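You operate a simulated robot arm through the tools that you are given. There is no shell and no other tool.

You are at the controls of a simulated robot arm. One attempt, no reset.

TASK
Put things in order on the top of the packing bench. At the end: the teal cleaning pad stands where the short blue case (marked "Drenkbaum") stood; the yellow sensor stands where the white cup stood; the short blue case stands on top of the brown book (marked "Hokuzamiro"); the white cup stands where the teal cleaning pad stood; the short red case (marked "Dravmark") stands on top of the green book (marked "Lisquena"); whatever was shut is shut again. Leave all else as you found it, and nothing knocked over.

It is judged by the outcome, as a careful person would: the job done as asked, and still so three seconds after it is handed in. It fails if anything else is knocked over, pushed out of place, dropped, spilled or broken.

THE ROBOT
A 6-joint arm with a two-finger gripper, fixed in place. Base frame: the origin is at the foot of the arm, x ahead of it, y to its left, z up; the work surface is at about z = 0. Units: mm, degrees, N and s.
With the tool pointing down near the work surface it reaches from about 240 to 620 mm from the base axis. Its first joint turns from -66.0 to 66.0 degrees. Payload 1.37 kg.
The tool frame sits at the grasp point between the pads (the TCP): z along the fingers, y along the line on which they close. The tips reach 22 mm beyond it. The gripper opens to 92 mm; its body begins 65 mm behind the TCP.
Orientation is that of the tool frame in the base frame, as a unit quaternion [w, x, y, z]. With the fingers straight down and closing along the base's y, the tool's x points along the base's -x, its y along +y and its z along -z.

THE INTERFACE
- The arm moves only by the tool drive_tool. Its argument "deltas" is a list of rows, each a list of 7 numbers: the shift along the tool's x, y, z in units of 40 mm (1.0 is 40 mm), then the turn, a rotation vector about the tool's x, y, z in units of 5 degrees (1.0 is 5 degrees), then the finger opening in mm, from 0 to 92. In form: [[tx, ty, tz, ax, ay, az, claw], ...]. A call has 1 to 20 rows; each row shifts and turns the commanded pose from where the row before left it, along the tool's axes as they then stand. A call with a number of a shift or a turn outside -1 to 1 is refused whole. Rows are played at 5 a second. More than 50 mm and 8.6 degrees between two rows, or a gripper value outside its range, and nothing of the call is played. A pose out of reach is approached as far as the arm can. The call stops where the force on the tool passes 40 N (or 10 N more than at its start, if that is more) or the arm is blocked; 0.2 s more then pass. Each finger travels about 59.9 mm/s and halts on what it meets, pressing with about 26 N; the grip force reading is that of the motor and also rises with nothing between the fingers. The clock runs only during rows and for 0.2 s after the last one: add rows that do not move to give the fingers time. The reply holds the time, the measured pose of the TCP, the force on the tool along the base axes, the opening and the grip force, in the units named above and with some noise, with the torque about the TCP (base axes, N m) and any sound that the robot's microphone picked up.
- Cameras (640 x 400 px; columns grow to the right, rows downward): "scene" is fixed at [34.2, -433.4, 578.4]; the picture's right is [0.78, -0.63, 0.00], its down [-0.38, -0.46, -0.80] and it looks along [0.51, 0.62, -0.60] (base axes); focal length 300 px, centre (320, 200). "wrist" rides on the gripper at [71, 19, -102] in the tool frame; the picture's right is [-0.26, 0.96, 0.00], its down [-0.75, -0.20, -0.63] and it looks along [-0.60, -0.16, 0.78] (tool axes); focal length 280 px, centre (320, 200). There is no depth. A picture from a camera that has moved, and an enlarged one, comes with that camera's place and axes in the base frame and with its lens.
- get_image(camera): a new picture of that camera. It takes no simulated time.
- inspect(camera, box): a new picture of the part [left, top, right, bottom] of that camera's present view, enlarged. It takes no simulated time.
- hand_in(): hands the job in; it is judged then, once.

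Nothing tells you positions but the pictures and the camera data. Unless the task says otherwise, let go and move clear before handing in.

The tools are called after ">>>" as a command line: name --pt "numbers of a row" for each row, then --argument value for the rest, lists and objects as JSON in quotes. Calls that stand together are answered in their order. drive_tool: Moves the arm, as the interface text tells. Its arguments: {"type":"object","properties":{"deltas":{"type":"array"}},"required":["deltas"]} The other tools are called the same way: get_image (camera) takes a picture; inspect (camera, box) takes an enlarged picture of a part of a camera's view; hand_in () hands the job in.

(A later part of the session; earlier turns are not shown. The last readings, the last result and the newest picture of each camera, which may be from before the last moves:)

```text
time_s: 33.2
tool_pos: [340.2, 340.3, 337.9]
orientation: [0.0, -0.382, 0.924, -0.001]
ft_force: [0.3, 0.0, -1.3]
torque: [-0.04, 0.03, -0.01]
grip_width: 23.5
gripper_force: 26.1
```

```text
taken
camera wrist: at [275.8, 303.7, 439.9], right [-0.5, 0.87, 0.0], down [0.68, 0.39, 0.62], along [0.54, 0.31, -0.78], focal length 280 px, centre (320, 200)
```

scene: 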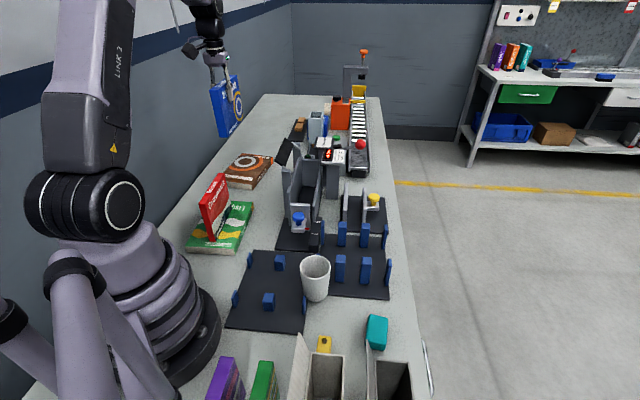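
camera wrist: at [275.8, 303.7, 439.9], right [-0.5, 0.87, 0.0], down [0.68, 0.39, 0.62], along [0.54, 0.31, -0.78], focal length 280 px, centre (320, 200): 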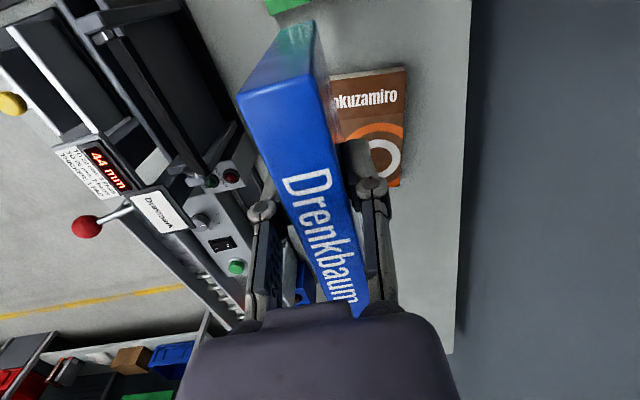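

The arm reaches well here. I'll lower beside the book's near end and yaw to line up with it.

>>> drive_tool --pt "0 0 0.7 0 0 0.75 12" --pt "0 0 0.7 0 0 0.75 12" --pt "0 0 0.7 0 0 0 12" --pt "0 0 0.7 0 0 0 12" --pt "0 0 0.7 0 0 0 12" --pt "0 0 0.5 0 0 0 12" --pt "0 0 0.2 0 0 0 12" --pt "0 0 0 0 0 0 12"

>>> get_image --camera "wrist"

>>> inspect --camera "scene" --box '[180, 100, 320, 240]'

```text
time_s: 35.0
tool_pos: [339.2, 338.5, 168.0]
orientation: [-0.001, -0.322, 0.947, -0.001]
ft_force: [0.5, -0.4, -2.4]
torque: [-0.03, 0.02, -0.01]
grip_width: 23.5
gripper_force: 26.5
```

```text
taken
camera wrist: at [271.5, 311.2, 271.0], right [-0.38, 0.93, 0.0], down [0.72, 0.3, 0.62], along [0.58, 0.23, -0.78], focal length 280 px, centre (320, 200)
```

wrist: 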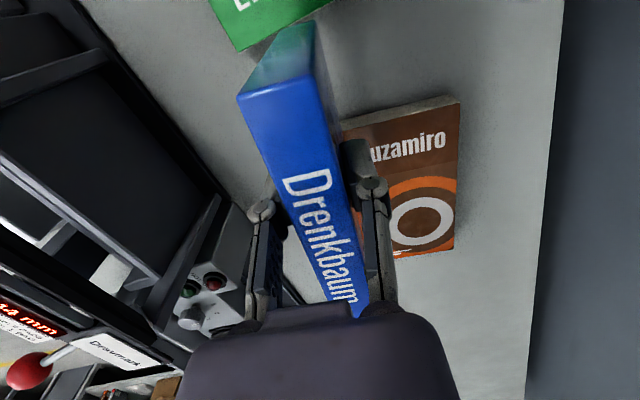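

```text
2.86 times, centred on (250, 170) of scene
camera zoom: at [34.2, -433.4, 578.4], right [0.78, -0.63, 0.0], down [-0.38, -0.46, -0.8], along [0.51, 0.62, -0.6], focal length 859 px, centre (520, 286)
```

zoom: 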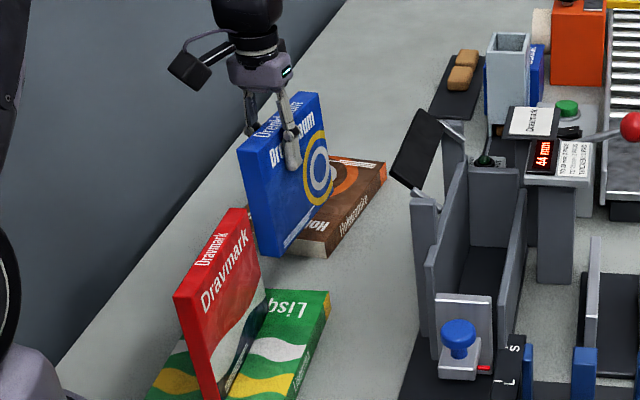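

Position and alignment agree with my estimates. I'll move out over the brown book.

>>> drive_tool --pt "-0.4 0.15 0 0 0 0 12" --pt "-0.6 0.225 0 0 0 0 12" --pt "-0.6 0.225 0 0 0 0 12" --pt "-0.6 0.225 0 0 0 0 12" --pt "-0.465 0.175 0 0 0 0 12" --pt "0 0 0 0 0 0 12"

>>> get_image --camera "wrist"

>>> inspect --camera "scene" --box '[180, 100, 320, 240]'

```text
time_s: 36.4
tool_pos: [398.8, 436.3, 168.4]
orientation: [-0.001, -0.322, 0.947, -0.001]
ft_force: [0.1, 0.2, -1.7]
torque: [0.01, 0.07, -0.01]
grip_width: 23.6
gripper_force: 25.7
```

```text
taken
camera wrist: at [330.6, 408.1, 271.1], right [-0.38, 0.93, 0.0], down [0.72, 0.3, 0.62], along [0.58, 0.23, -0.78], focal length 280 px, centre (320, 200)
```

wrist: 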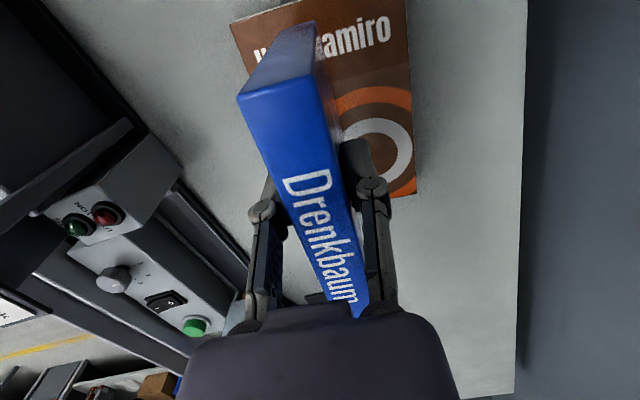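

```text
2.86 times, centred on (250, 170) of scene
camera zoom: at [34.3, -433.4, 578.4], right [0.78, -0.63, 0.0], down [-0.38, -0.46, -0.8], along [0.51, 0.62, -0.6], focal length 859 px, centre (520, 286)
```

zoom: 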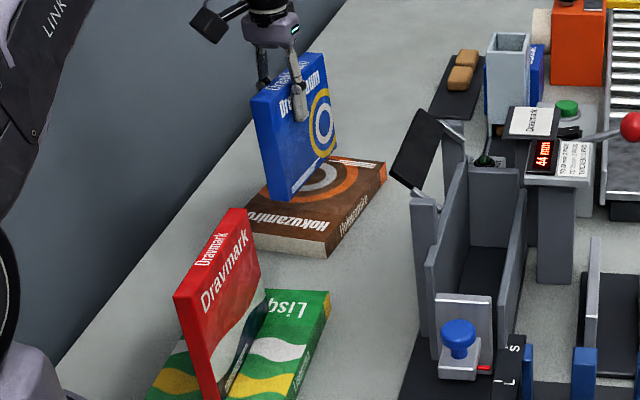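

It's over the book and within reach. I'll lower in decreasing steps toward the cover, expecting contact near z≈127.

>>> drive_tool --pt "0 0 0.35 0 0 0 12" --pt "0 0 0.3 0 0 0 12" --pt "0 0 0.15 0 0 0 12" --pt "0 0 0.1 0 0 0 12" --pt "0 0 0 0 0 0 12"

>>> inspect --camera "scene" --box '[215, 120, 285, 200]'

```text
time_s: 37.6
tool_pos: [398.2, 435.8, 133.4]
orientation: [0.0, -0.321, 0.947, -0.002]
ft_force: [0.7, 0.3, -1.9]
torque: [-0.02, 0.04, 0.02]
grip_width: 23.6
gripper_force: 26.2
```

```text
5.00 times, centred on (250, 160) of scene
camera zoom: at [34.2, -433.4, 578.4], right [0.78, -0.63, 0.0], down [-0.38, -0.46, -0.8], along [0.51, 0.62, -0.6], focal length 1502 px, centre (670, 400)
```

zoom: 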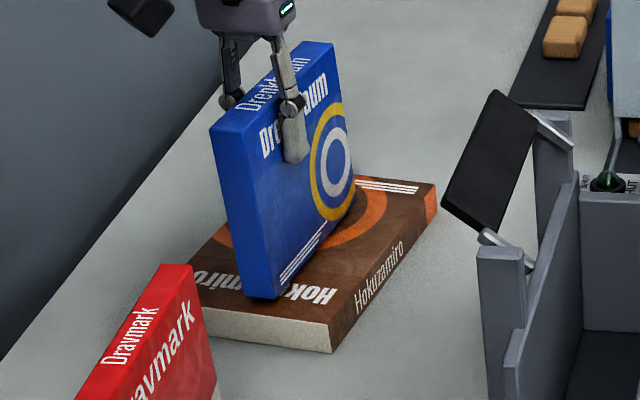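

>>> drive_tool --pt "0 0 0.05 0 0 0 12" --pt "0 0 0.05 0 0 0 12" --pt "0 0 0 0 0 0 12"

>>> drive_tool --pt "0 0 0.025 0 0 0 12" --pt "0 0 0 0 0 0 12"

```text
time_s: 38.4
tool_pos: [400.3, 435.9, 129.5]
orientation: [0.0, -0.321, 0.947, -0.001]
ft_force: [-0.1, -0.9, -1.7]
torque: [-0.01, 0.01, -0.01]
grip_width: 23.7
gripper_force: 26.0
```

```text
time_s: 39.0
tool_pos: [401.1, 437.2, 128.1]
orientation: [0.0, -0.321, 0.947, -0.001]
ft_force: [0.7, -0.4, -2.8]
torque: [-0.02, 0.05, -0.04]
grip_width: 23.3
gripper_force: 25.5
```

No contact yet at z≈128, so I'll continue in 1 mm steps.

>>> drive_tool --pt "0 0 0.025 0 0 0 12" --pt "0 0 0 0 0 0 12"

```text
time_s: 39.6
tool_pos: [400.5, 436.2, 128.6]
orientation: [0.001, -0.321, 0.947, -0.001]
ft_force: [-0.4, -2.1, 4.9]
torque: [-0.01, -0.02, 0.02]
grip_width: 23.3
gripper_force: 26.3
```

Contact is felt (about 7 N above baseline). Opening gently now.

>>> drive_tool --pt "0 0 0 0 0 0 24" --pt "0 0 0 0 0 0 26" --pt "0 0 0 0 0 0 32" --pt "0 0 0 0 0 0 42" --pt "0 0 0 0 0 0 50" --pt "0 0 0 0 0 0 50"

>>> inspect --camera "scene" --box '[215, 120, 285, 200]'

>>> get_image --camera "wrist"

```text
time_s: 41.0
tool_pos: [400.4, 436.8, 127.6]
orientation: [0.001, -0.32, 0.947, 0.0]
ft_force: [0.0, 0.0, -0.2]
torque: [-0.01, 0.0, 0.01]
grip_width: 49.9
gripper_force: 0.0
```

```text
5.00 times, centred on (250, 160) of scene
camera zoom: at [34.2, -433.4, 578.4], right [0.78, -0.63, 0.0], down [-0.38, -0.46, -0.8], along [0.51, 0.62, -0.6], focal length 1502 px, centre (670, 400)
```

zoom: 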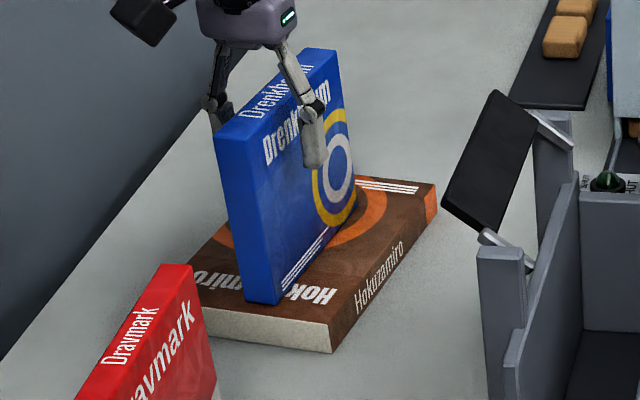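

```text
taken
camera wrist: at [331.4, 408.3, 229.0], right [-0.38, 0.93, 0.0], down [0.72, 0.3, 0.62], along [0.58, 0.24, -0.78], focal length 280 px, centre (320, 200)
```

wrist: 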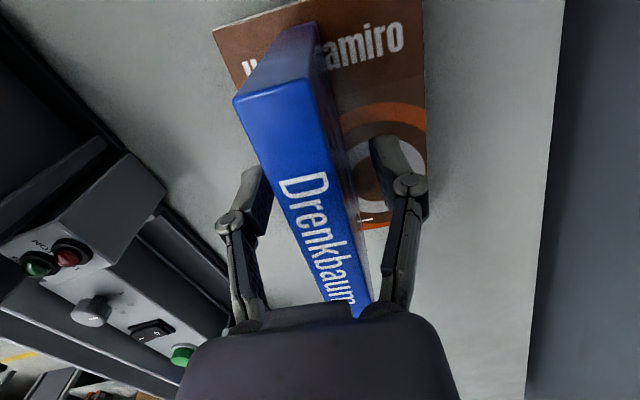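

Blue stands squarely on the brown book. I'll rise straight up first, then retract along the case's length while rising.

>>> drive_tool --pt "0 0 -0.3 0 0 0 50" --pt "0 0 -0.5 0 0 0 50" --pt "0 0 -0.5 0 0 0 50" --pt "0 0 0 0 0 0 50"

>>> inspect --camera "scene" --box '[180, 100, 320, 240]'

```text
time_s: 42.0
tool_pos: [399.9, 437.6, 179.6]
orientation: [0.001, -0.321, 0.947, -0.001]
ft_force: [-0.6, 0.4, -0.1]
torque: [-0.02, 0.02, -0.03]
grip_width: 50.0
gripper_force: 0.1
```

```text
2.86 times, centred on (250, 170) of scene
camera zoom: at [34.2, -433.4, 578.4], right [0.78, -0.63, 0.0], down [-0.38, -0.46, -0.8], along [0.51, 0.62, -0.6], focal length 859 px, centre (520, 286)
```

zoom: 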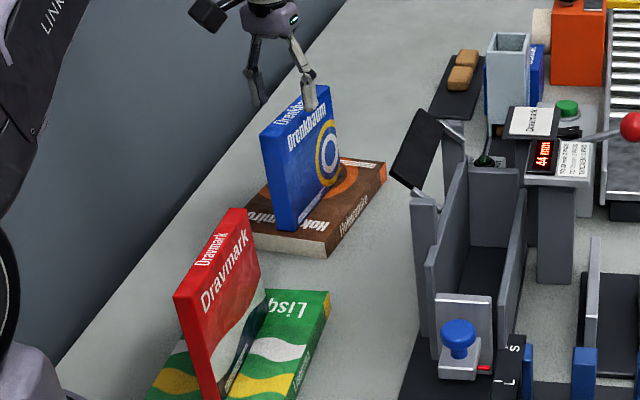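

The tips are clear above the case. I'll retract, rise, turn back to 45° yaw, and then fly toward the teal pad.

>>> drive_tool --pt "0.2 0 -0.5 0 0 0 60" --pt "0.4 0 -0.6 0 0 0 70" --pt "0.6 0 -0.6 0 0 0 80" --pt "0.6 0 -0.6 0 0 0 80" --pt "0.4 0 -0.6 0 0 0 80" --pt "0 0 -0.5 0 0 -0.75 80" --pt "0 0 -0.4 0 0 -0.75 80" --pt "0 0 0 0 0 0 80"

>>> get_image --camera "scene"

```text
time_s: 43.8
tool_pos: [329.4, 382.6, 332.6]
orientation: [-0.001, -0.383, 0.924, -0.002]
ft_force: [0.5, 0.6, -0.2]
torque: [0.03, -0.01, 0.02]
grip_width: 80.0
gripper_force: 0.0
```

```text
taken
```

scene: 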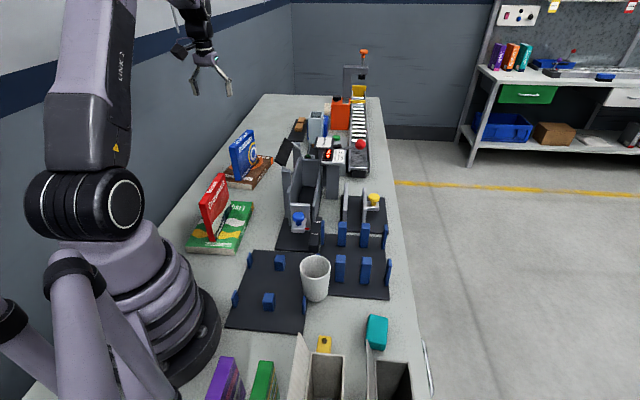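

Both cases stand on their books. I'm flying high over to the teal pad area to look at it from above.

>>> drive_tool --pt "0.771 -0.682 0 0 0 0 80" --pt "0.771 -0.682 0 0 0 0 80" --pt "0.771 -0.682 0 0 0 0 80" --pt "0.771 -0.682 0 0 0 0 80" --pt "0.771 -0.682 0 0 0 0 80" --pt "0.771 -0.682 0 0 0 0 80" --pt "0.771 -0.682 0 0 0 0 80" --pt "0.771 -0.682 0 0 0 0 80" --pt "0.771 -0.682 0 0 0 0 80" --pt "0.771 -0.682 0 0 0 0 80" --pt "0.771 -0.682 0 0 0 0 80" --pt "0.771 -0.682 0 0 0 0 80" --pt "0.771 -0.682 0 0 0 0 80" --pt "0.771 -0.682 0 0 0 0 80" --pt "0.771 -0.682 0 0 0 0 80" --pt "0.771 -0.682 0 0 0 0 80" --pt "0 0 0 0 0 0 80"

>>> get_image --camera "wrist"

>>> get_image --camera "scene"

```text
time_s: 47.4
tool_pos: [290.9, -274.2, 333.9]
orientation: [0.0, -0.383, 0.924, -0.001]
ft_force: [0.3, 0.1, -0.1]
torque: [-0.02, -0.04, 0.03]
grip_width: 80.1
gripper_force: 0.0
```

```text
taken
camera wrist: at [225.7, -311.6, 434.5], right [-0.5, 0.87, 0.0], down [0.68, 0.39, 0.62], along [0.54, 0.31, -0.78], focal length 280 px, centre (320, 200)
```

wrist: 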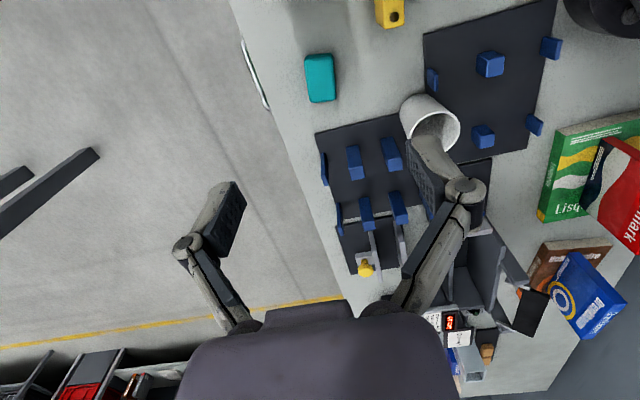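

```text
taken
```

scene: 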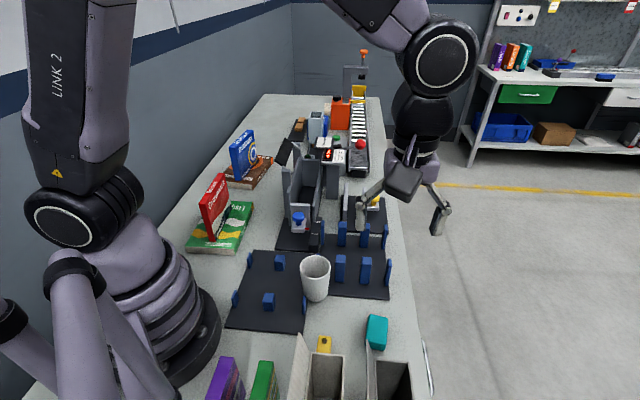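

This view shows the pad, sensor, cup and rack together. I'll enlarge it to measure them.

>>> inspect --camera "wrist" --box '[280, 0, 420, 110]'

>>> inspect --camera "wrist" --box '[300, 70, 480, 230]'

>>> inspect --camera "scene" --box '[280, 220, 410, 360]'

```text
3.64 times, centred on (350, 55) of wrist
camera zoom: at [225.7, -311.6, 434.5], right [-0.5, 0.87, 0.0], down [0.68, 0.39, 0.62], along [0.54, 0.31, -0.78], focal length 1020 px, centre (211, 727)
```

zoom: 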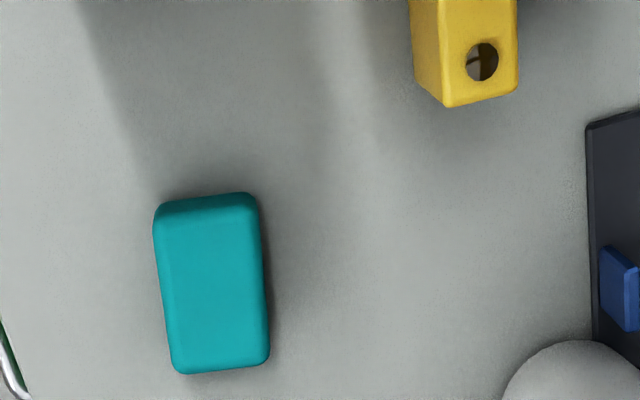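

```text
2.50 times, centred on (390, 150) of wrist
camera zoom: at [225.7, -311.6, 434.5], right [-0.5, 0.87, 0.0], down [0.68, 0.39, 0.62], along [0.54, 0.31, -0.78], focal length 701 px, centre (145, 325)
```

zoom: 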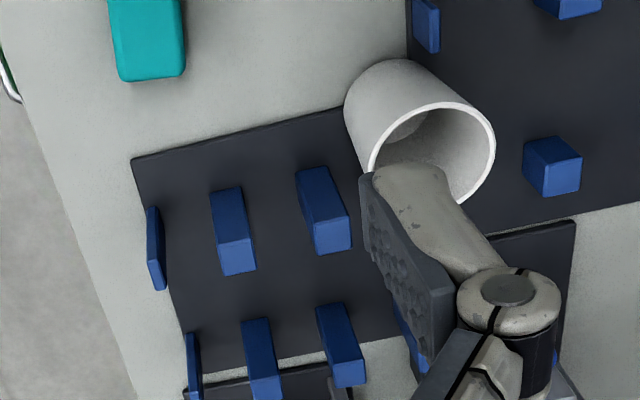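

```text
2.86 times, centred on (345, 290) of scene
camera zoom: at [34.2, -433.4, 578.4], right [0.78, -0.63, 0.0], down [-0.38, -0.46, -0.8], along [0.51, 0.62, -0.6], focal length 859 px, centre (249, -57)
```

zoom: 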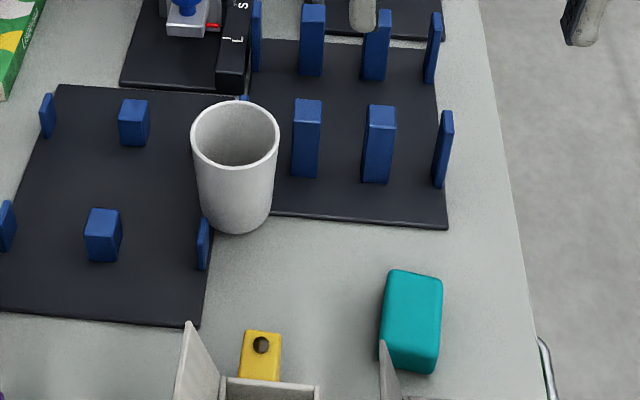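

I'll take closer looks at the cup's base, the sensor and the pad, to pin down their exact footprints before anything moves.

>>> inspect --camera "scene" --box '[285, 240, 345, 310]'

>>> inspect --camera "wrist" --box '[390, 80, 470, 150]'

>>> inspect --camera "scene" --box '[285, 310, 415, 400]'

>>> inspect --camera "wrist" --box '[360, 0, 420, 40]'

```text
5.71 times, centred on (315, 275) of scene
camera zoom: at [34.2, -433.4, 578.4], right [0.78, -0.63, 0.0], down [-0.38, -0.46, -0.8], along [0.51, 0.62, -0.6], focal length 1717 px, centre (349, -229)
```

zoom: 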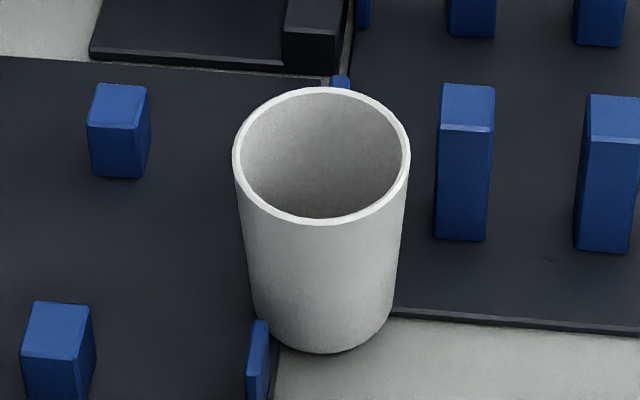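

```text
5.71 times, centred on (430, 115) of wrist
camera zoom: at [225.7, -311.6, 434.5], right [-0.5, 0.87, 0.0], down [0.68, 0.39, 0.62], along [0.54, 0.31, -0.78], focal length 1602 px, centre (-309, 686)
```

zoom: 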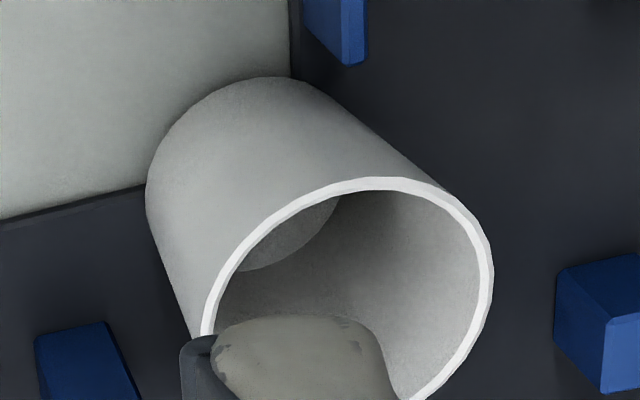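

```text
4.44 times, centred on (350, 355) of scene
camera zoom: at [34.2, -433.4, 578.4], right [0.78, -0.63, 0.0], down [-0.38, -0.46, -0.8], along [0.51, 0.62, -0.6], focal length 1336 px, centre (187, -489)
```

zoom: 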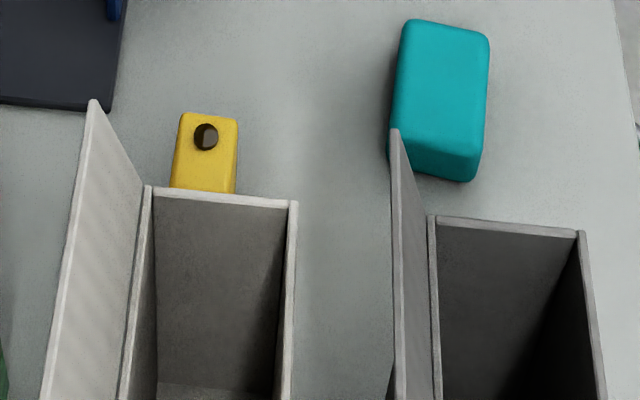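

```text
10.00 times, centred on (390, 20) of wrist
camera zoom: at [225.7, -311.6, 434.5], right [-0.5, 0.87, 0.0], down [0.68, 0.39, 0.62], along [0.54, 0.31, -0.78], focal length 2804 px, centre (-380, 2000)
```

zoom: 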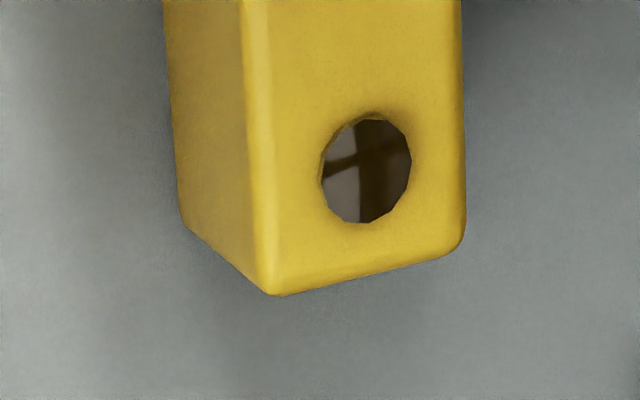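

The cup stands near (291,-102), straddling the two board edges. I need a full view of the sensor, so I'll back the camera up 80 mm.

>>> drive_tool --pt "0.7 0 0 0 0 0 80" --pt "0.7 0 0 0 0 0 80" --pt "0.6 0 0 0 0 0 80" --pt "0 0 0 0 0 0 80"

>>> get_image --camera "wrist"

>>> inspect --camera "wrist" --box '[340, 0, 480, 110]'

```text
time_s: 48.4
tool_pos: [233.4, -331.2, 333.1]
orientation: [0.0, -0.383, 0.924, -0.002]
ft_force: [-0.8, 0.9, -0.4]
torque: [-0.02, 0.02, 0.0]
grip_width: 80.1
gripper_force: 0.0
```

```text
taken
camera wrist: at [168.9, -367.4, 434.8], right [-0.5, 0.87, 0.0], down [0.68, 0.39, 0.62], along [0.54, 0.31, -0.78], focal length 280 px, centre (320, 200)
```

wrist: 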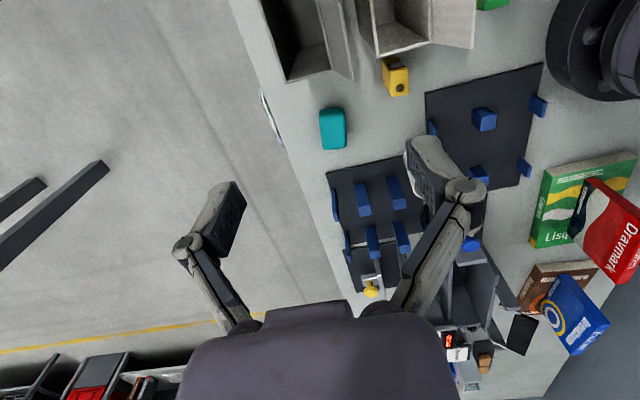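

```text
3.64 times, centred on (410, 55) of wrist
camera zoom: at [168.9, -367.4, 434.8], right [-0.5, 0.87, 0.0], down [0.68, 0.39, 0.62], along [0.54, 0.31, -0.78], focal length 1020 px, centre (-7, 727)
```

zoom: 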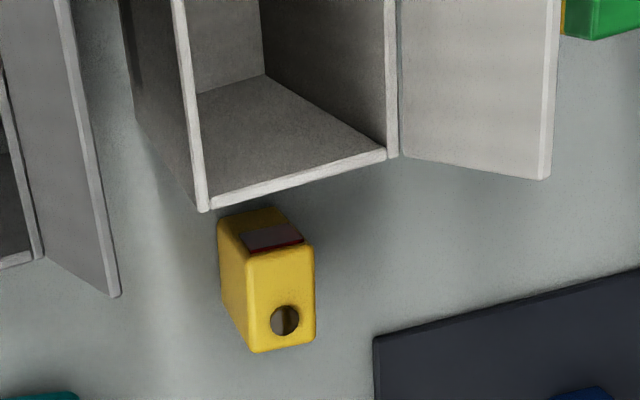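

The sensor is about 22×31×65 mm, standing at (209,-228). The cartons beside it are about 146 mm tall, with lids up to z≈197. Next a closer look at the pad from here for its exact pose.

>>> inspect --camera "wrist" --box '[290, 80, 390, 170]'

>>> inspect --camera "wrist" --box '[240, 0, 420, 110]'

```text
4.44 times, centred on (340, 125) of wrist
camera zoom: at [168.9, -367.4, 434.8], right [-0.5, 0.87, 0.0], down [0.68, 0.39, 0.62], along [0.54, 0.31, -0.78], focal length 1246 px, centre (231, 533)
```

zoom: 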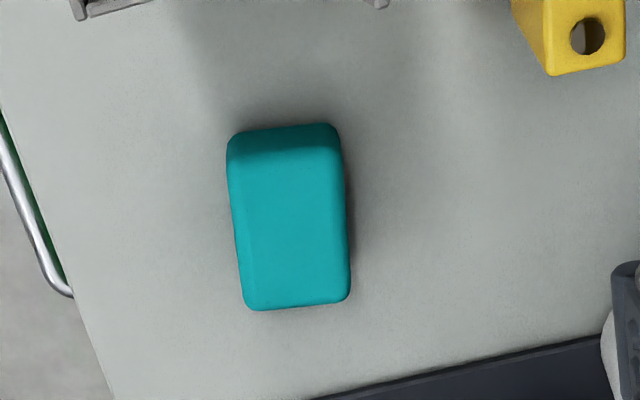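

```text
3.56 times, centred on (330, 55) of wrist
camera zoom: at [168.9, -367.4, 434.8], right [-0.5, 0.87, 0.0], down [0.68, 0.39, 0.62], along [0.54, 0.31, -0.78], focal length 997 px, centre (284, 716)
```

zoom: 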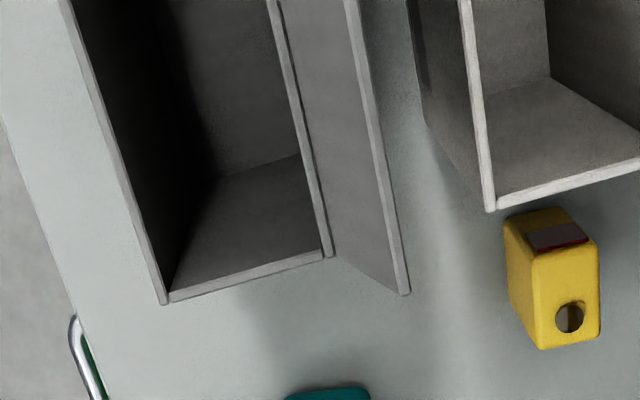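

The pad is centred at (321.7,-254.9), axis about 36°, 38 mm wide and about 27 mm tall. I'll move above it, match its yaw and descend partway.

>>> drive_tool --pt "-0.97 -0.07 0 0 0 0 66" --pt "-0.97 -0.07 0 0 0 0 66" --pt "-0.96 -0.07 0 0 0 0 66" --pt "0 0 0 0 0 0.87 66" --pt "0 0 0 0 0 0.87 66" --pt "0 0 0.9 0 0 0 66" --pt "0 0 0.9 0 0 0 66" --pt "0 0 0.9 0 0 0 66" --pt "0 0 0.9 0 0 0 66" --pt "0 0 0.9 0 0 0 66" --pt "0 0 0.9 0 0 0 66" --pt "0 0 0 0 0 0 66"

>>> get_image --camera "wrist"

>>> get_image --camera "scene"

```text
time_s: 51.0
tool_pos: [319.7, -254.6, 116.7]
orientation: [0.0, -0.311, 0.95, -0.001]
ft_force: [-0.3, 0.2, 0.5]
torque: [-0.01, 0.02, 0.0]
grip_width: 65.6
gripper_force: 0.1
```

```text
taken
camera wrist: at [252.0, -281.1, 217.8], right [-0.36, 0.93, 0.0], down [0.73, 0.28, 0.62], along [0.58, 0.22, -0.78], focal length 280 px, centre (320, 200)
```

wrist: 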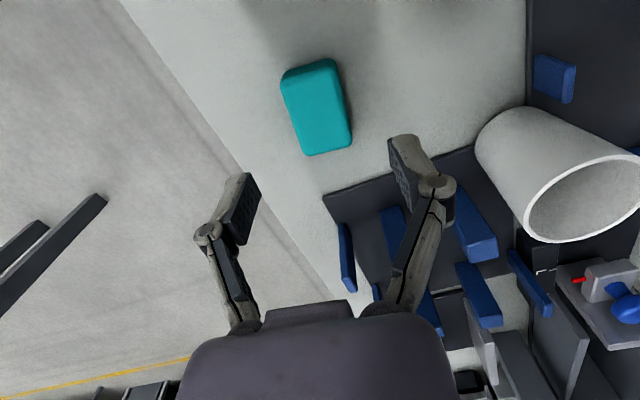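

```text
taken
```

scene: 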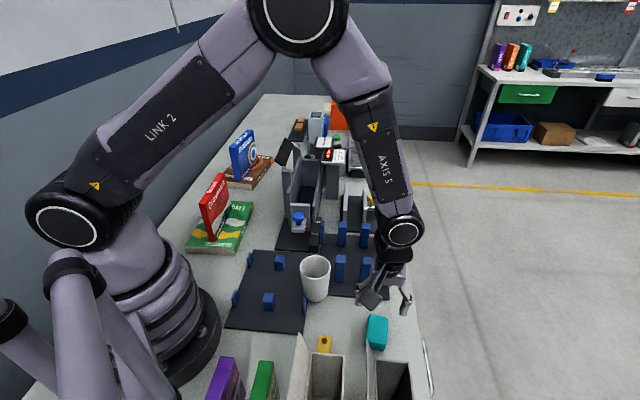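

>>> inspect --camera "wrist" --box '[260, 40, 380, 170]'

```text
3.08 times, centred on (320, 105) of wrist
camera zoom: at [252.0, -281.1, 217.8], right [-0.36, 0.93, 0.0], down [0.73, 0.28, 0.62], along [0.58, 0.22, -0.78], focal length 863 px, centre (320, 492)
```

zoom: 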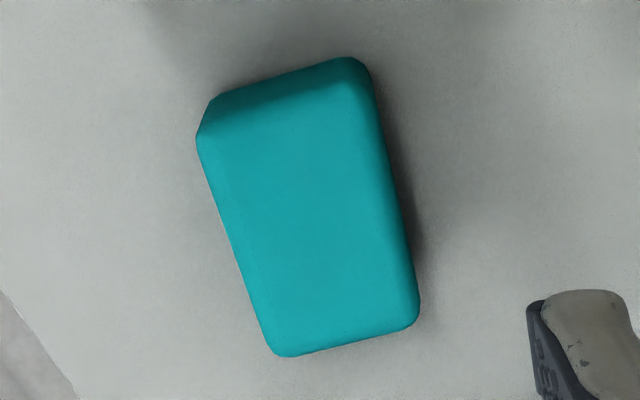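

Yaw matches and the offset is under 2 mm. I'll descend to grip height, with the tips just above the bench.

>>> drive_tool --pt "-0.035 -0.03 0.6 0 0 0 62" --pt "0 0 0.6 0 0 0 62" --pt "0 0 0.5 0 0 0 62" --pt "0 0 0.35 0 0 0 62" --pt "0 0 0.17 0 0 0 62" --pt "0 0 0 0 0 0 62"

>>> get_image --camera "wrist"

>>> inspect --camera "scene" --box '[300, 230, 440, 400]'

```text
time_s: 52.4
tool_pos: [323.3, -255.5, 28.1]
orientation: [0.0, -0.311, 0.95, 0.0]
ft_force: [-0.3, -0.4, -0.3]
torque: [-0.01, 0.03, 0.0]
grip_width: 62.2
gripper_force: 0.1
```

```text
taken
camera wrist: at [254.2, -281.8, 129.2], right [-0.36, 0.93, 0.0], down [0.73, 0.28, 0.62], along [0.58, 0.22, -0.78], focal length 280 px, centre (320, 200)
```

wrist: 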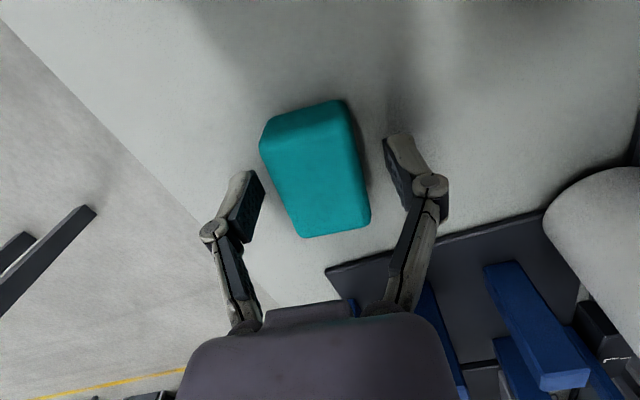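

```text
2.35 times, centred on (370, 315) of scene
camera zoom: at [34.2, -433.4, 578.4], right [0.78, -0.63, 0.0], down [-0.38, -0.46, -0.8], along [0.51, 0.62, -0.6], focal length 707 px, centre (202, -71)
```

zoom: 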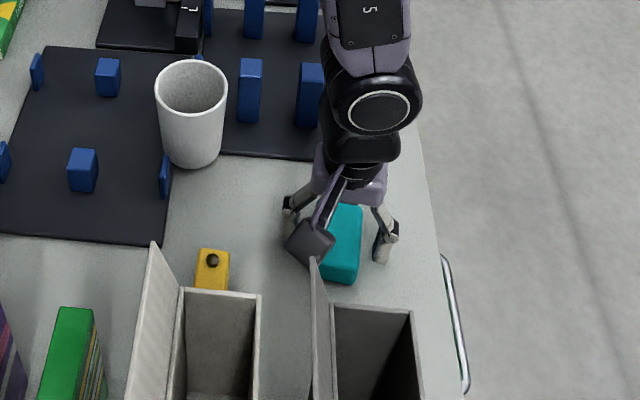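

The pad sits between the fingers. Closing gently.

>>> drive_tool --pt "0 0 0 0 0 0 52" --pt "0 0 0 0 0 0 44" --pt "0 0 0 0 0 0 38" --pt "0 0 0 0 0 0 30" --pt "0 0 0 0 0 0 28" --pt "0 0 0 0 0 0 28"

>>> get_image --camera "wrist"

```text
time_s: 53.8
tool_pos: [322.9, -256.2, 28.6]
orientation: [0.0, -0.312, 0.95, 0.0]
ft_force: [0.2, 0.2, 3.6]
torque: [-0.03, 0.05, 0.02]
grip_width: 38.7
gripper_force: 25.6
```

```text
taken
camera wrist: at [254.2, -281.8, 129.5], right [-0.36, 0.93, 0.0], down [0.73, 0.28, 0.62], along [0.58, 0.22, -0.78], focal length 280 px, centre (320, 200)
```

wrist: 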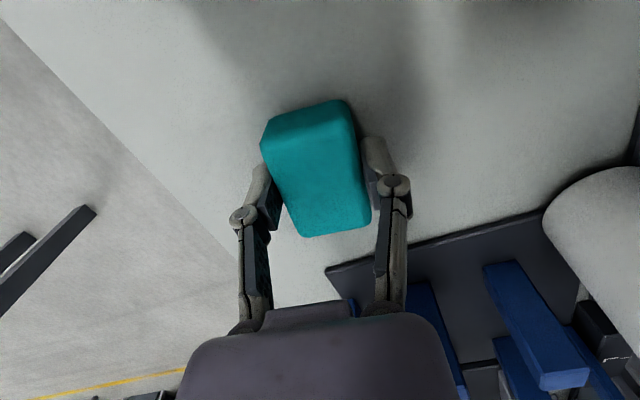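

The pad is gripped at 38.7 mm. I'll lift it, turn to 45° and carry it over the empty blue-case slot.

>>> drive_tool --pt "0 0 -0.2 0 0 0 28" --pt "0 0 -0.4 0 0 0 28" --pt "0 0 -0.7 0 0 0 28" --pt "0 0 -0.8 0 0 0 28" --pt "0 0 -0.8 0 0 -0.6 28" --pt "0 0 -0.8 0 0 -0.6 28" --pt "0 0 -0.6 0 0 -0.54 28" --pt "-0.809 0.2125 0 0 0 0 28" --pt "-0.809 0.2125 0 0 0 0 28" --pt "-0.809 0.2125 0 0 0 0 28" --pt "-0.809 0.2125 0 0 0 0 28" --pt "-0.809 0.2125 0 0 0 0 28" --pt "-0.809 0.2125 0 0 0 0 28" --pt "0 0 0 0 0 0 28"

>>> get_image --camera "wrist"

>>> get_image --camera "scene"

```text
time_s: 56.8
tool_pos: [425.6, -81.2, 200.5]
orientation: [-0.001, -0.382, 0.924, -0.001]
ft_force: [-0.1, -0.4, -0.8]
torque: [0.01, 0.0, 0.01]
grip_width: 39.0
gripper_force: 25.9
```

```text
taken
camera wrist: at [360.9, -118.0, 301.6], right [-0.5, 0.87, 0.0], down [0.68, 0.39, 0.62], along [0.54, 0.31, -0.78], focal length 280 px, centre (320, 200)
```

wrist: 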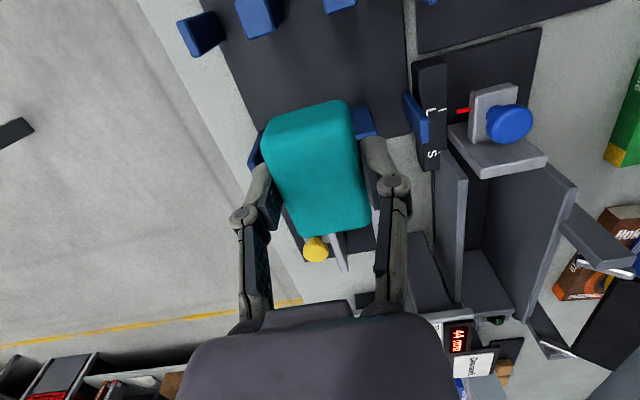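

```text
taken
```

scene: 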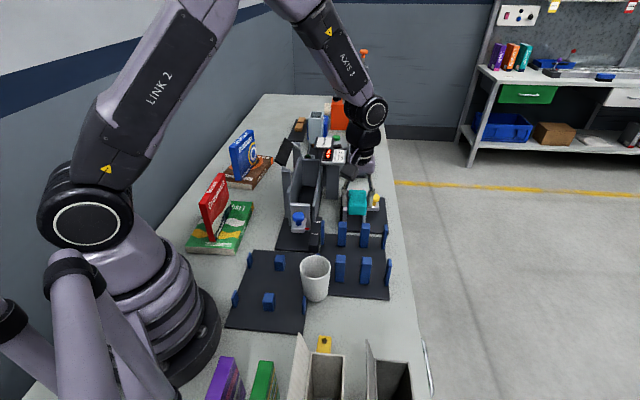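

The pad is over the slot centre between the post pairs. I'll descend toward the board.

>>> drive_tool --pt "0.03 0 0.8 0 0 0 28" --pt "0 0 0.8 0 0 0 28" --pt "0 0 0.8 0 0 0 28" --pt "0 0 0.7 0 0 0 28" --pt "0 0 0.5 0 0 0 28" --pt "0 0 0.3 0 0 0 28" --pt "0 0 0 0 0 0 28"

>>> get_image --camera "wrist"

>>> inspect --camera "scene" --box '[310, 150, 430, 310]'

```text
time_s: 58.4
tool_pos: [424.6, -83.1, 43.0]
orientation: [0.0, -0.383, 0.924, -0.001]
ft_force: [0.7, 0.8, 0.4]
torque: [0.02, -0.02, 0.01]
grip_width: 38.9
gripper_force: 25.9
```

```text
taken
camera wrist: at [360.0, -119.5, 144.9], right [-0.5, 0.87, 0.0], down [0.68, 0.39, 0.62], along [0.54, 0.31, -0.78], focal length 280 px, centre (320, 200)
```

wrist: 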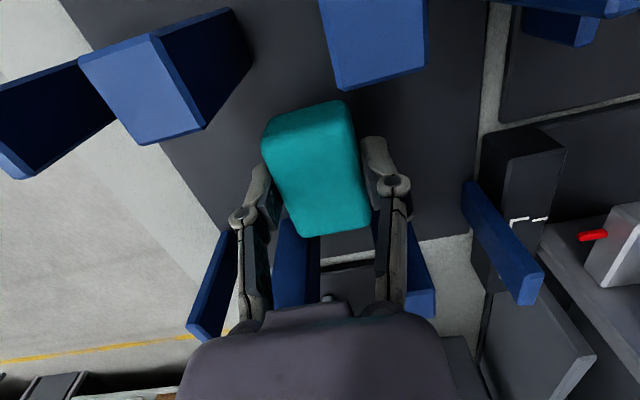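

```text
2.50 times, centred on (370, 230) of scene
camera zoom: at [34.2, -433.4, 578.4], right [0.78, -0.63, 0.0], down [-0.38, -0.46, -0.8], along [0.51, 0.62, -0.6], focal length 751 px, centre (195, 125)
```

zoom: 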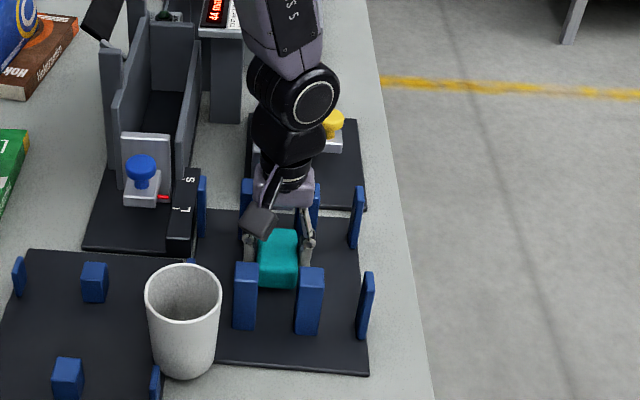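

It's between the posts with room on each side. I'll step down until I feel the board.

>>> drive_tool --pt "0 0 0.08 0 0 0 28" --pt "0 0 0.05 0 0 0 28" --pt "0 0 0.04 0 0 0 28" --pt "0 0 0 0 0 0 28"

>>> drive_tool --pt "0 0 0.025 0 0 0 28" --pt "0 0 0 0 0 0 28"

```text
time_s: 59.4
tool_pos: [424.1, -83.7, 36.6]
orientation: [-0.001, -0.383, 0.924, -0.001]
ft_force: [-0.2, 1.5, 0.0]
torque: [-0.03, -0.01, 0.05]
grip_width: 38.9
gripper_force: 26.3
```

```text
time_s: 60.0
tool_pos: [425.2, -83.7, 35.6]
orientation: [-0.001, -0.383, 0.924, -0.001]
ft_force: [0.4, 1.0, -0.5]
torque: [0.02, 0.0, -0.02]
grip_width: 38.8
gripper_force: 26.8
```

>>> drive_tool --pt "0 0 0.025 0 0 0 28" --pt "0 0 0 0 0 0 28"

>>> drive_tool --pt "0 0 0.025 0 0 0 28" --pt "0 0 0 0 0 0 28"

```text
time_s: 60.6
tool_pos: [424.6, -83.5, 34.8]
orientation: [-0.001, -0.382, 0.924, -0.001]
ft_force: [0.0, 0.2, 1.0]
torque: [-0.01, -0.02, 0.0]
grip_width: 38.6
gripper_force: 26.4
```

```text
time_s: 61.2
tool_pos: [425.3, -82.6, 34.1]
orientation: [-0.001, -0.382, 0.924, -0.001]
ft_force: [-0.2, 0.3, 0.9]
torque: [0.02, 0.02, 0.02]
grip_width: 38.8
gripper_force: 26.0
```

>>> drive_tool --pt "0 0 0.025 0 0 0 28" --pt "0 0 0 0 0 0 28"

>>> inspect --camera "scene" --box '[325, 230, 375, 280]'

```text
time_s: 61.8
tool_pos: [423.8, -82.7, 34.0]
orientation: [0.001, -0.383, 0.924, 0.0]
ft_force: [-6.6, 1.3, 21.2]
torque: [0.05, 0.18, 0.03]
grip_width: 38.9
gripper_force: 25.8
```

```text
8.00 times, centred on (350, 255) of scene
camera zoom: at [34.1, -433.4, 578.4], right [0.78, -0.63, 0.0], down [-0.38, -0.46, -0.8], along [0.51, 0.62, -0.6], focal length 2404 px, centre (80, -240)
```

zoom: 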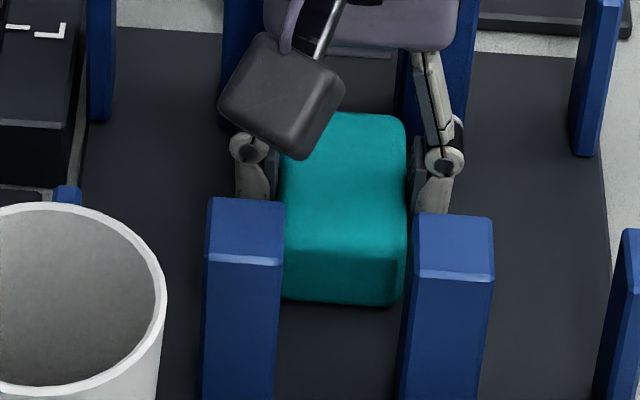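

Contact is firm (about 21 N), so I'll back off slightly and release.

>>> drive_tool --pt "0 0 -0.015 0 0 0 28" --pt "0 0 0 0 0 0 39" --pt "0 0 0 0 0 0 42" --pt "0 0 0 0 0 0 50" --pt "0 0 0 0 0 0 58" --pt "0 0 0 0 0 0 58"

>>> inspect --camera "scene" --box '[310, 200, 410, 300]'

```text
time_s: 63.2
tool_pos: [424.1, -83.3, 32.7]
orientation: [-0.001, -0.383, 0.924, -0.001]
ft_force: [-0.4, -0.3, 0.5]
torque: [-0.02, 0.0, 0.02]
grip_width: 58.1
gripper_force: 0.0
```

```text
4.00 times, centred on (360, 250) of scene
camera zoom: at [34.2, -433.4, 578.4], right [0.78, -0.63, 0.0], down [-0.38, -0.46, -0.8], along [0.51, 0.62, -0.6], focal length 1202 px, centre (160, 0)
```

zoom: 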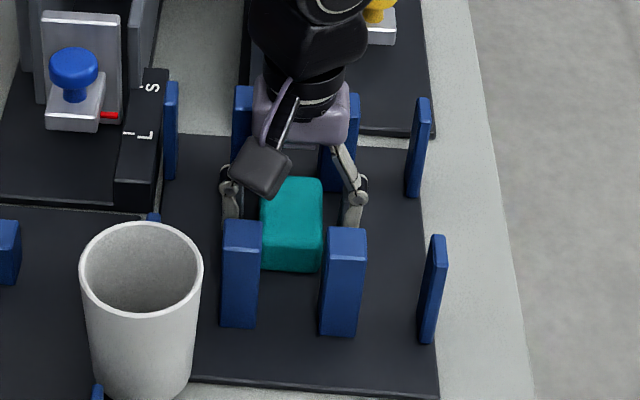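

The pad is set. I'll rise and move above the cup with the gripper opened wide.

>>> drive_tool --pt "0 0 -0.3 0 0 0 58" --pt "0 0 -0.7 0 0 0 58" --pt "0 0 -0.9 0 0 0 58" --pt "0 0 -0.9 0 0 0 58" --pt "0 0 -0.9 0 0 0 58" --pt "0 0 -0.9 0 0 0 70" --pt "0.672 0.504 0 0 0 0 92" --pt "0.672 0.504 0 0 0 0 92" --pt "0.672 0.504 0 0 0 0 92" --pt "0.672 0.504 0 0 0 0 92" --pt "0 0 0 0 0 0 92"

>>> get_image --camera "wrist"

>>> inspect --camera "scene" --box '[260, 150, 430, 320]'

```text
time_s: 65.6
tool_pos: [289.6, -101.4, 215.3]
orientation: [0.0, -0.382, 0.924, -0.001]
ft_force: [0.9, 0.2, -1.3]
torque: [-0.01, 0.02, -0.02]
grip_width: 91.9
gripper_force: 0.1
```

```text
taken
camera wrist: at [224.8, -137.7, 318.5], right [-0.5, 0.87, 0.0], down [0.68, 0.39, 0.62], along [0.54, 0.31, -0.78], focal length 280 px, centre (320, 200)
```

wrist: 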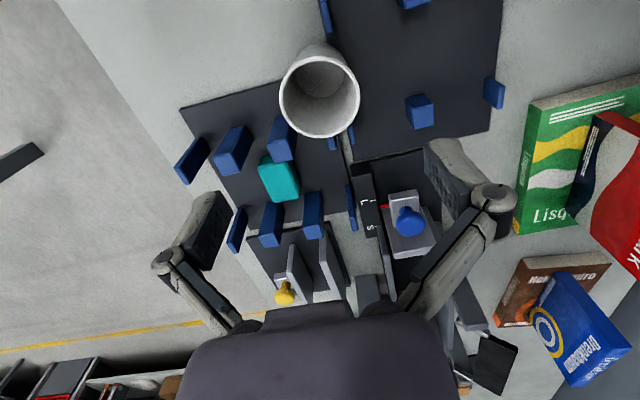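

```text
2.35 times, centred on (345, 235) of scene
camera zoom: at [34.2, -433.4, 578.4], right [0.78, -0.63, 0.0], down [-0.38, -0.46, -0.8], along [0.51, 0.62, -0.6], focal length 707 px, centre (261, 118)
```

zoom: 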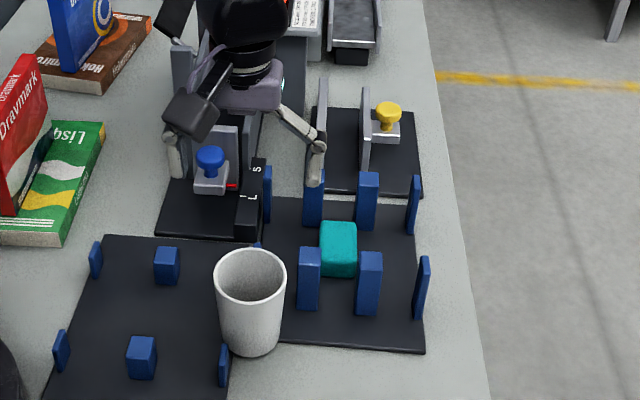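

>>> inspect --camera "wrist" --box '[240, 0, 440, 160]'

```text
2.50 times, centred on (340, 80) of wrist
camera zoom: at [224.8, -137.7, 318.5], right [-0.5, 0.87, 0.0], down [0.68, 0.39, 0.62], along [0.54, 0.31, -0.78], focal length 701 px, centre (270, 500)
```

zoom: 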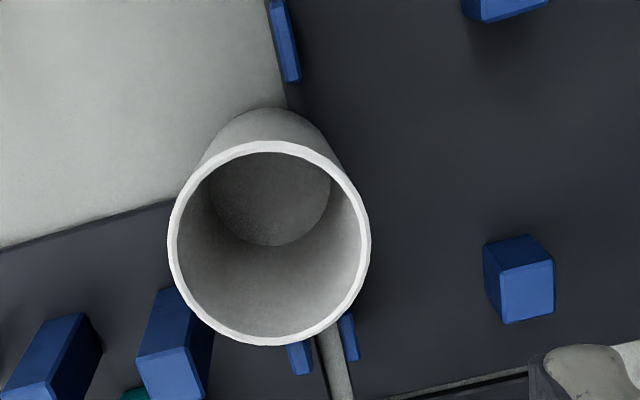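

The cup rim is centred within a millimetre of my TCP. I'll descend with the fingers wide open, straddling it, and check.

>>> drive_tool --pt "-0.03 0 0.8 0 0 0 92" --pt "0 0 0.8 0 0 0 92" --pt "0 0 0.8 0 0 0 92" --pt "0 0 0.7 0 0 0 92" --pt "0 0 0.5 0 0 0 92" --pt "0 0 0.27 0 0 0 92" --pt "0 0 0 0 0 0 92"

>>> get_image --camera "wrist"

>>> inspect --camera "scene" --box '[260, 180, 400, 320]'

```text
time_s: 67.2
tool_pos: [290.9, -101.1, 61.6]
orientation: [0.0, -0.382, 0.924, -0.001]
ft_force: [0.0, 0.3, 0.7]
torque: [0.02, 0.0, -0.02]
grip_width: 91.9
gripper_force: 0.0
```

```text
taken
camera wrist: at [227.3, -137.7, 163.5], right [-0.5, 0.87, 0.0], down [0.68, 0.39, 0.62], along [0.54, 0.31, -0.78], focal length 280 px, centre (320, 200)
```

wrist: 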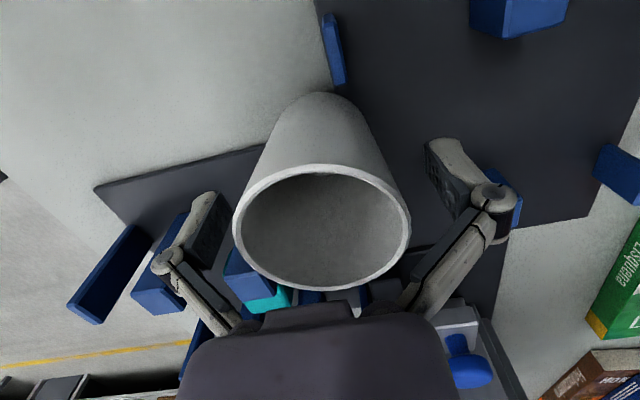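

```text
2.86 times, centred on (330, 250) of scene
camera zoom: at [34.2, -433.4, 578.4], right [0.78, -0.63, 0.0], down [-0.38, -0.46, -0.8], along [0.51, 0.62, -0.6], focal length 859 px, centre (291, 57)
```

zoom: 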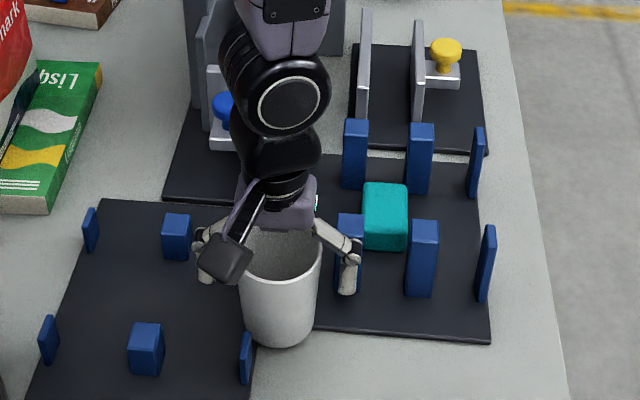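

The cup is centred between the fingers, so I'm closing gently on it.

>>> drive_tool --pt "0 0 0 0 0 0 80" --pt "0 0 0 0 0 0 70" --pt "0 0 0 0 0 0 65" --pt "0 0 0 0 0 0 61" --pt "0 0 0 0 0 0 57" --pt "0 0 0 0 0 0 54" --pt "0 0 0 0 0 0 52" --pt "0 0 0 0 0 0 52"

>>> get_image --camera "wrist"

```text
time_s: 69.0
tool_pos: [292.1, -100.3, 62.2]
orientation: [-0.001, -0.383, 0.924, -0.001]
ft_force: [-0.1, 1.3, 4.8]
torque: [0.02, 0.02, 0.0]
grip_width: 62.1
gripper_force: 25.2
```

```text
taken
camera wrist: at [227.3, -137.7, 163.8], right [-0.5, 0.87, 0.0], down [0.68, 0.39, 0.62], along [0.54, 0.31, -0.78], focal length 280 px, centre (320, 200)
```

wrist: 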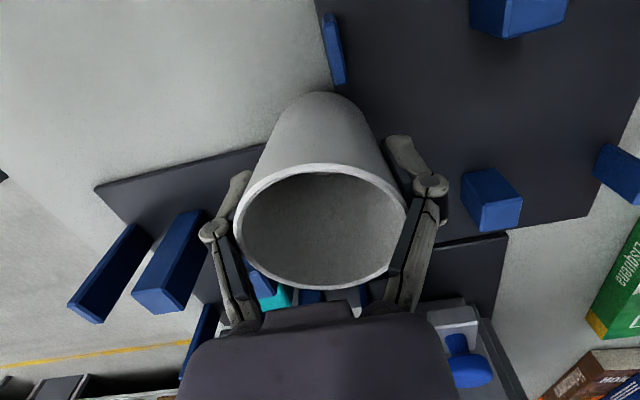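

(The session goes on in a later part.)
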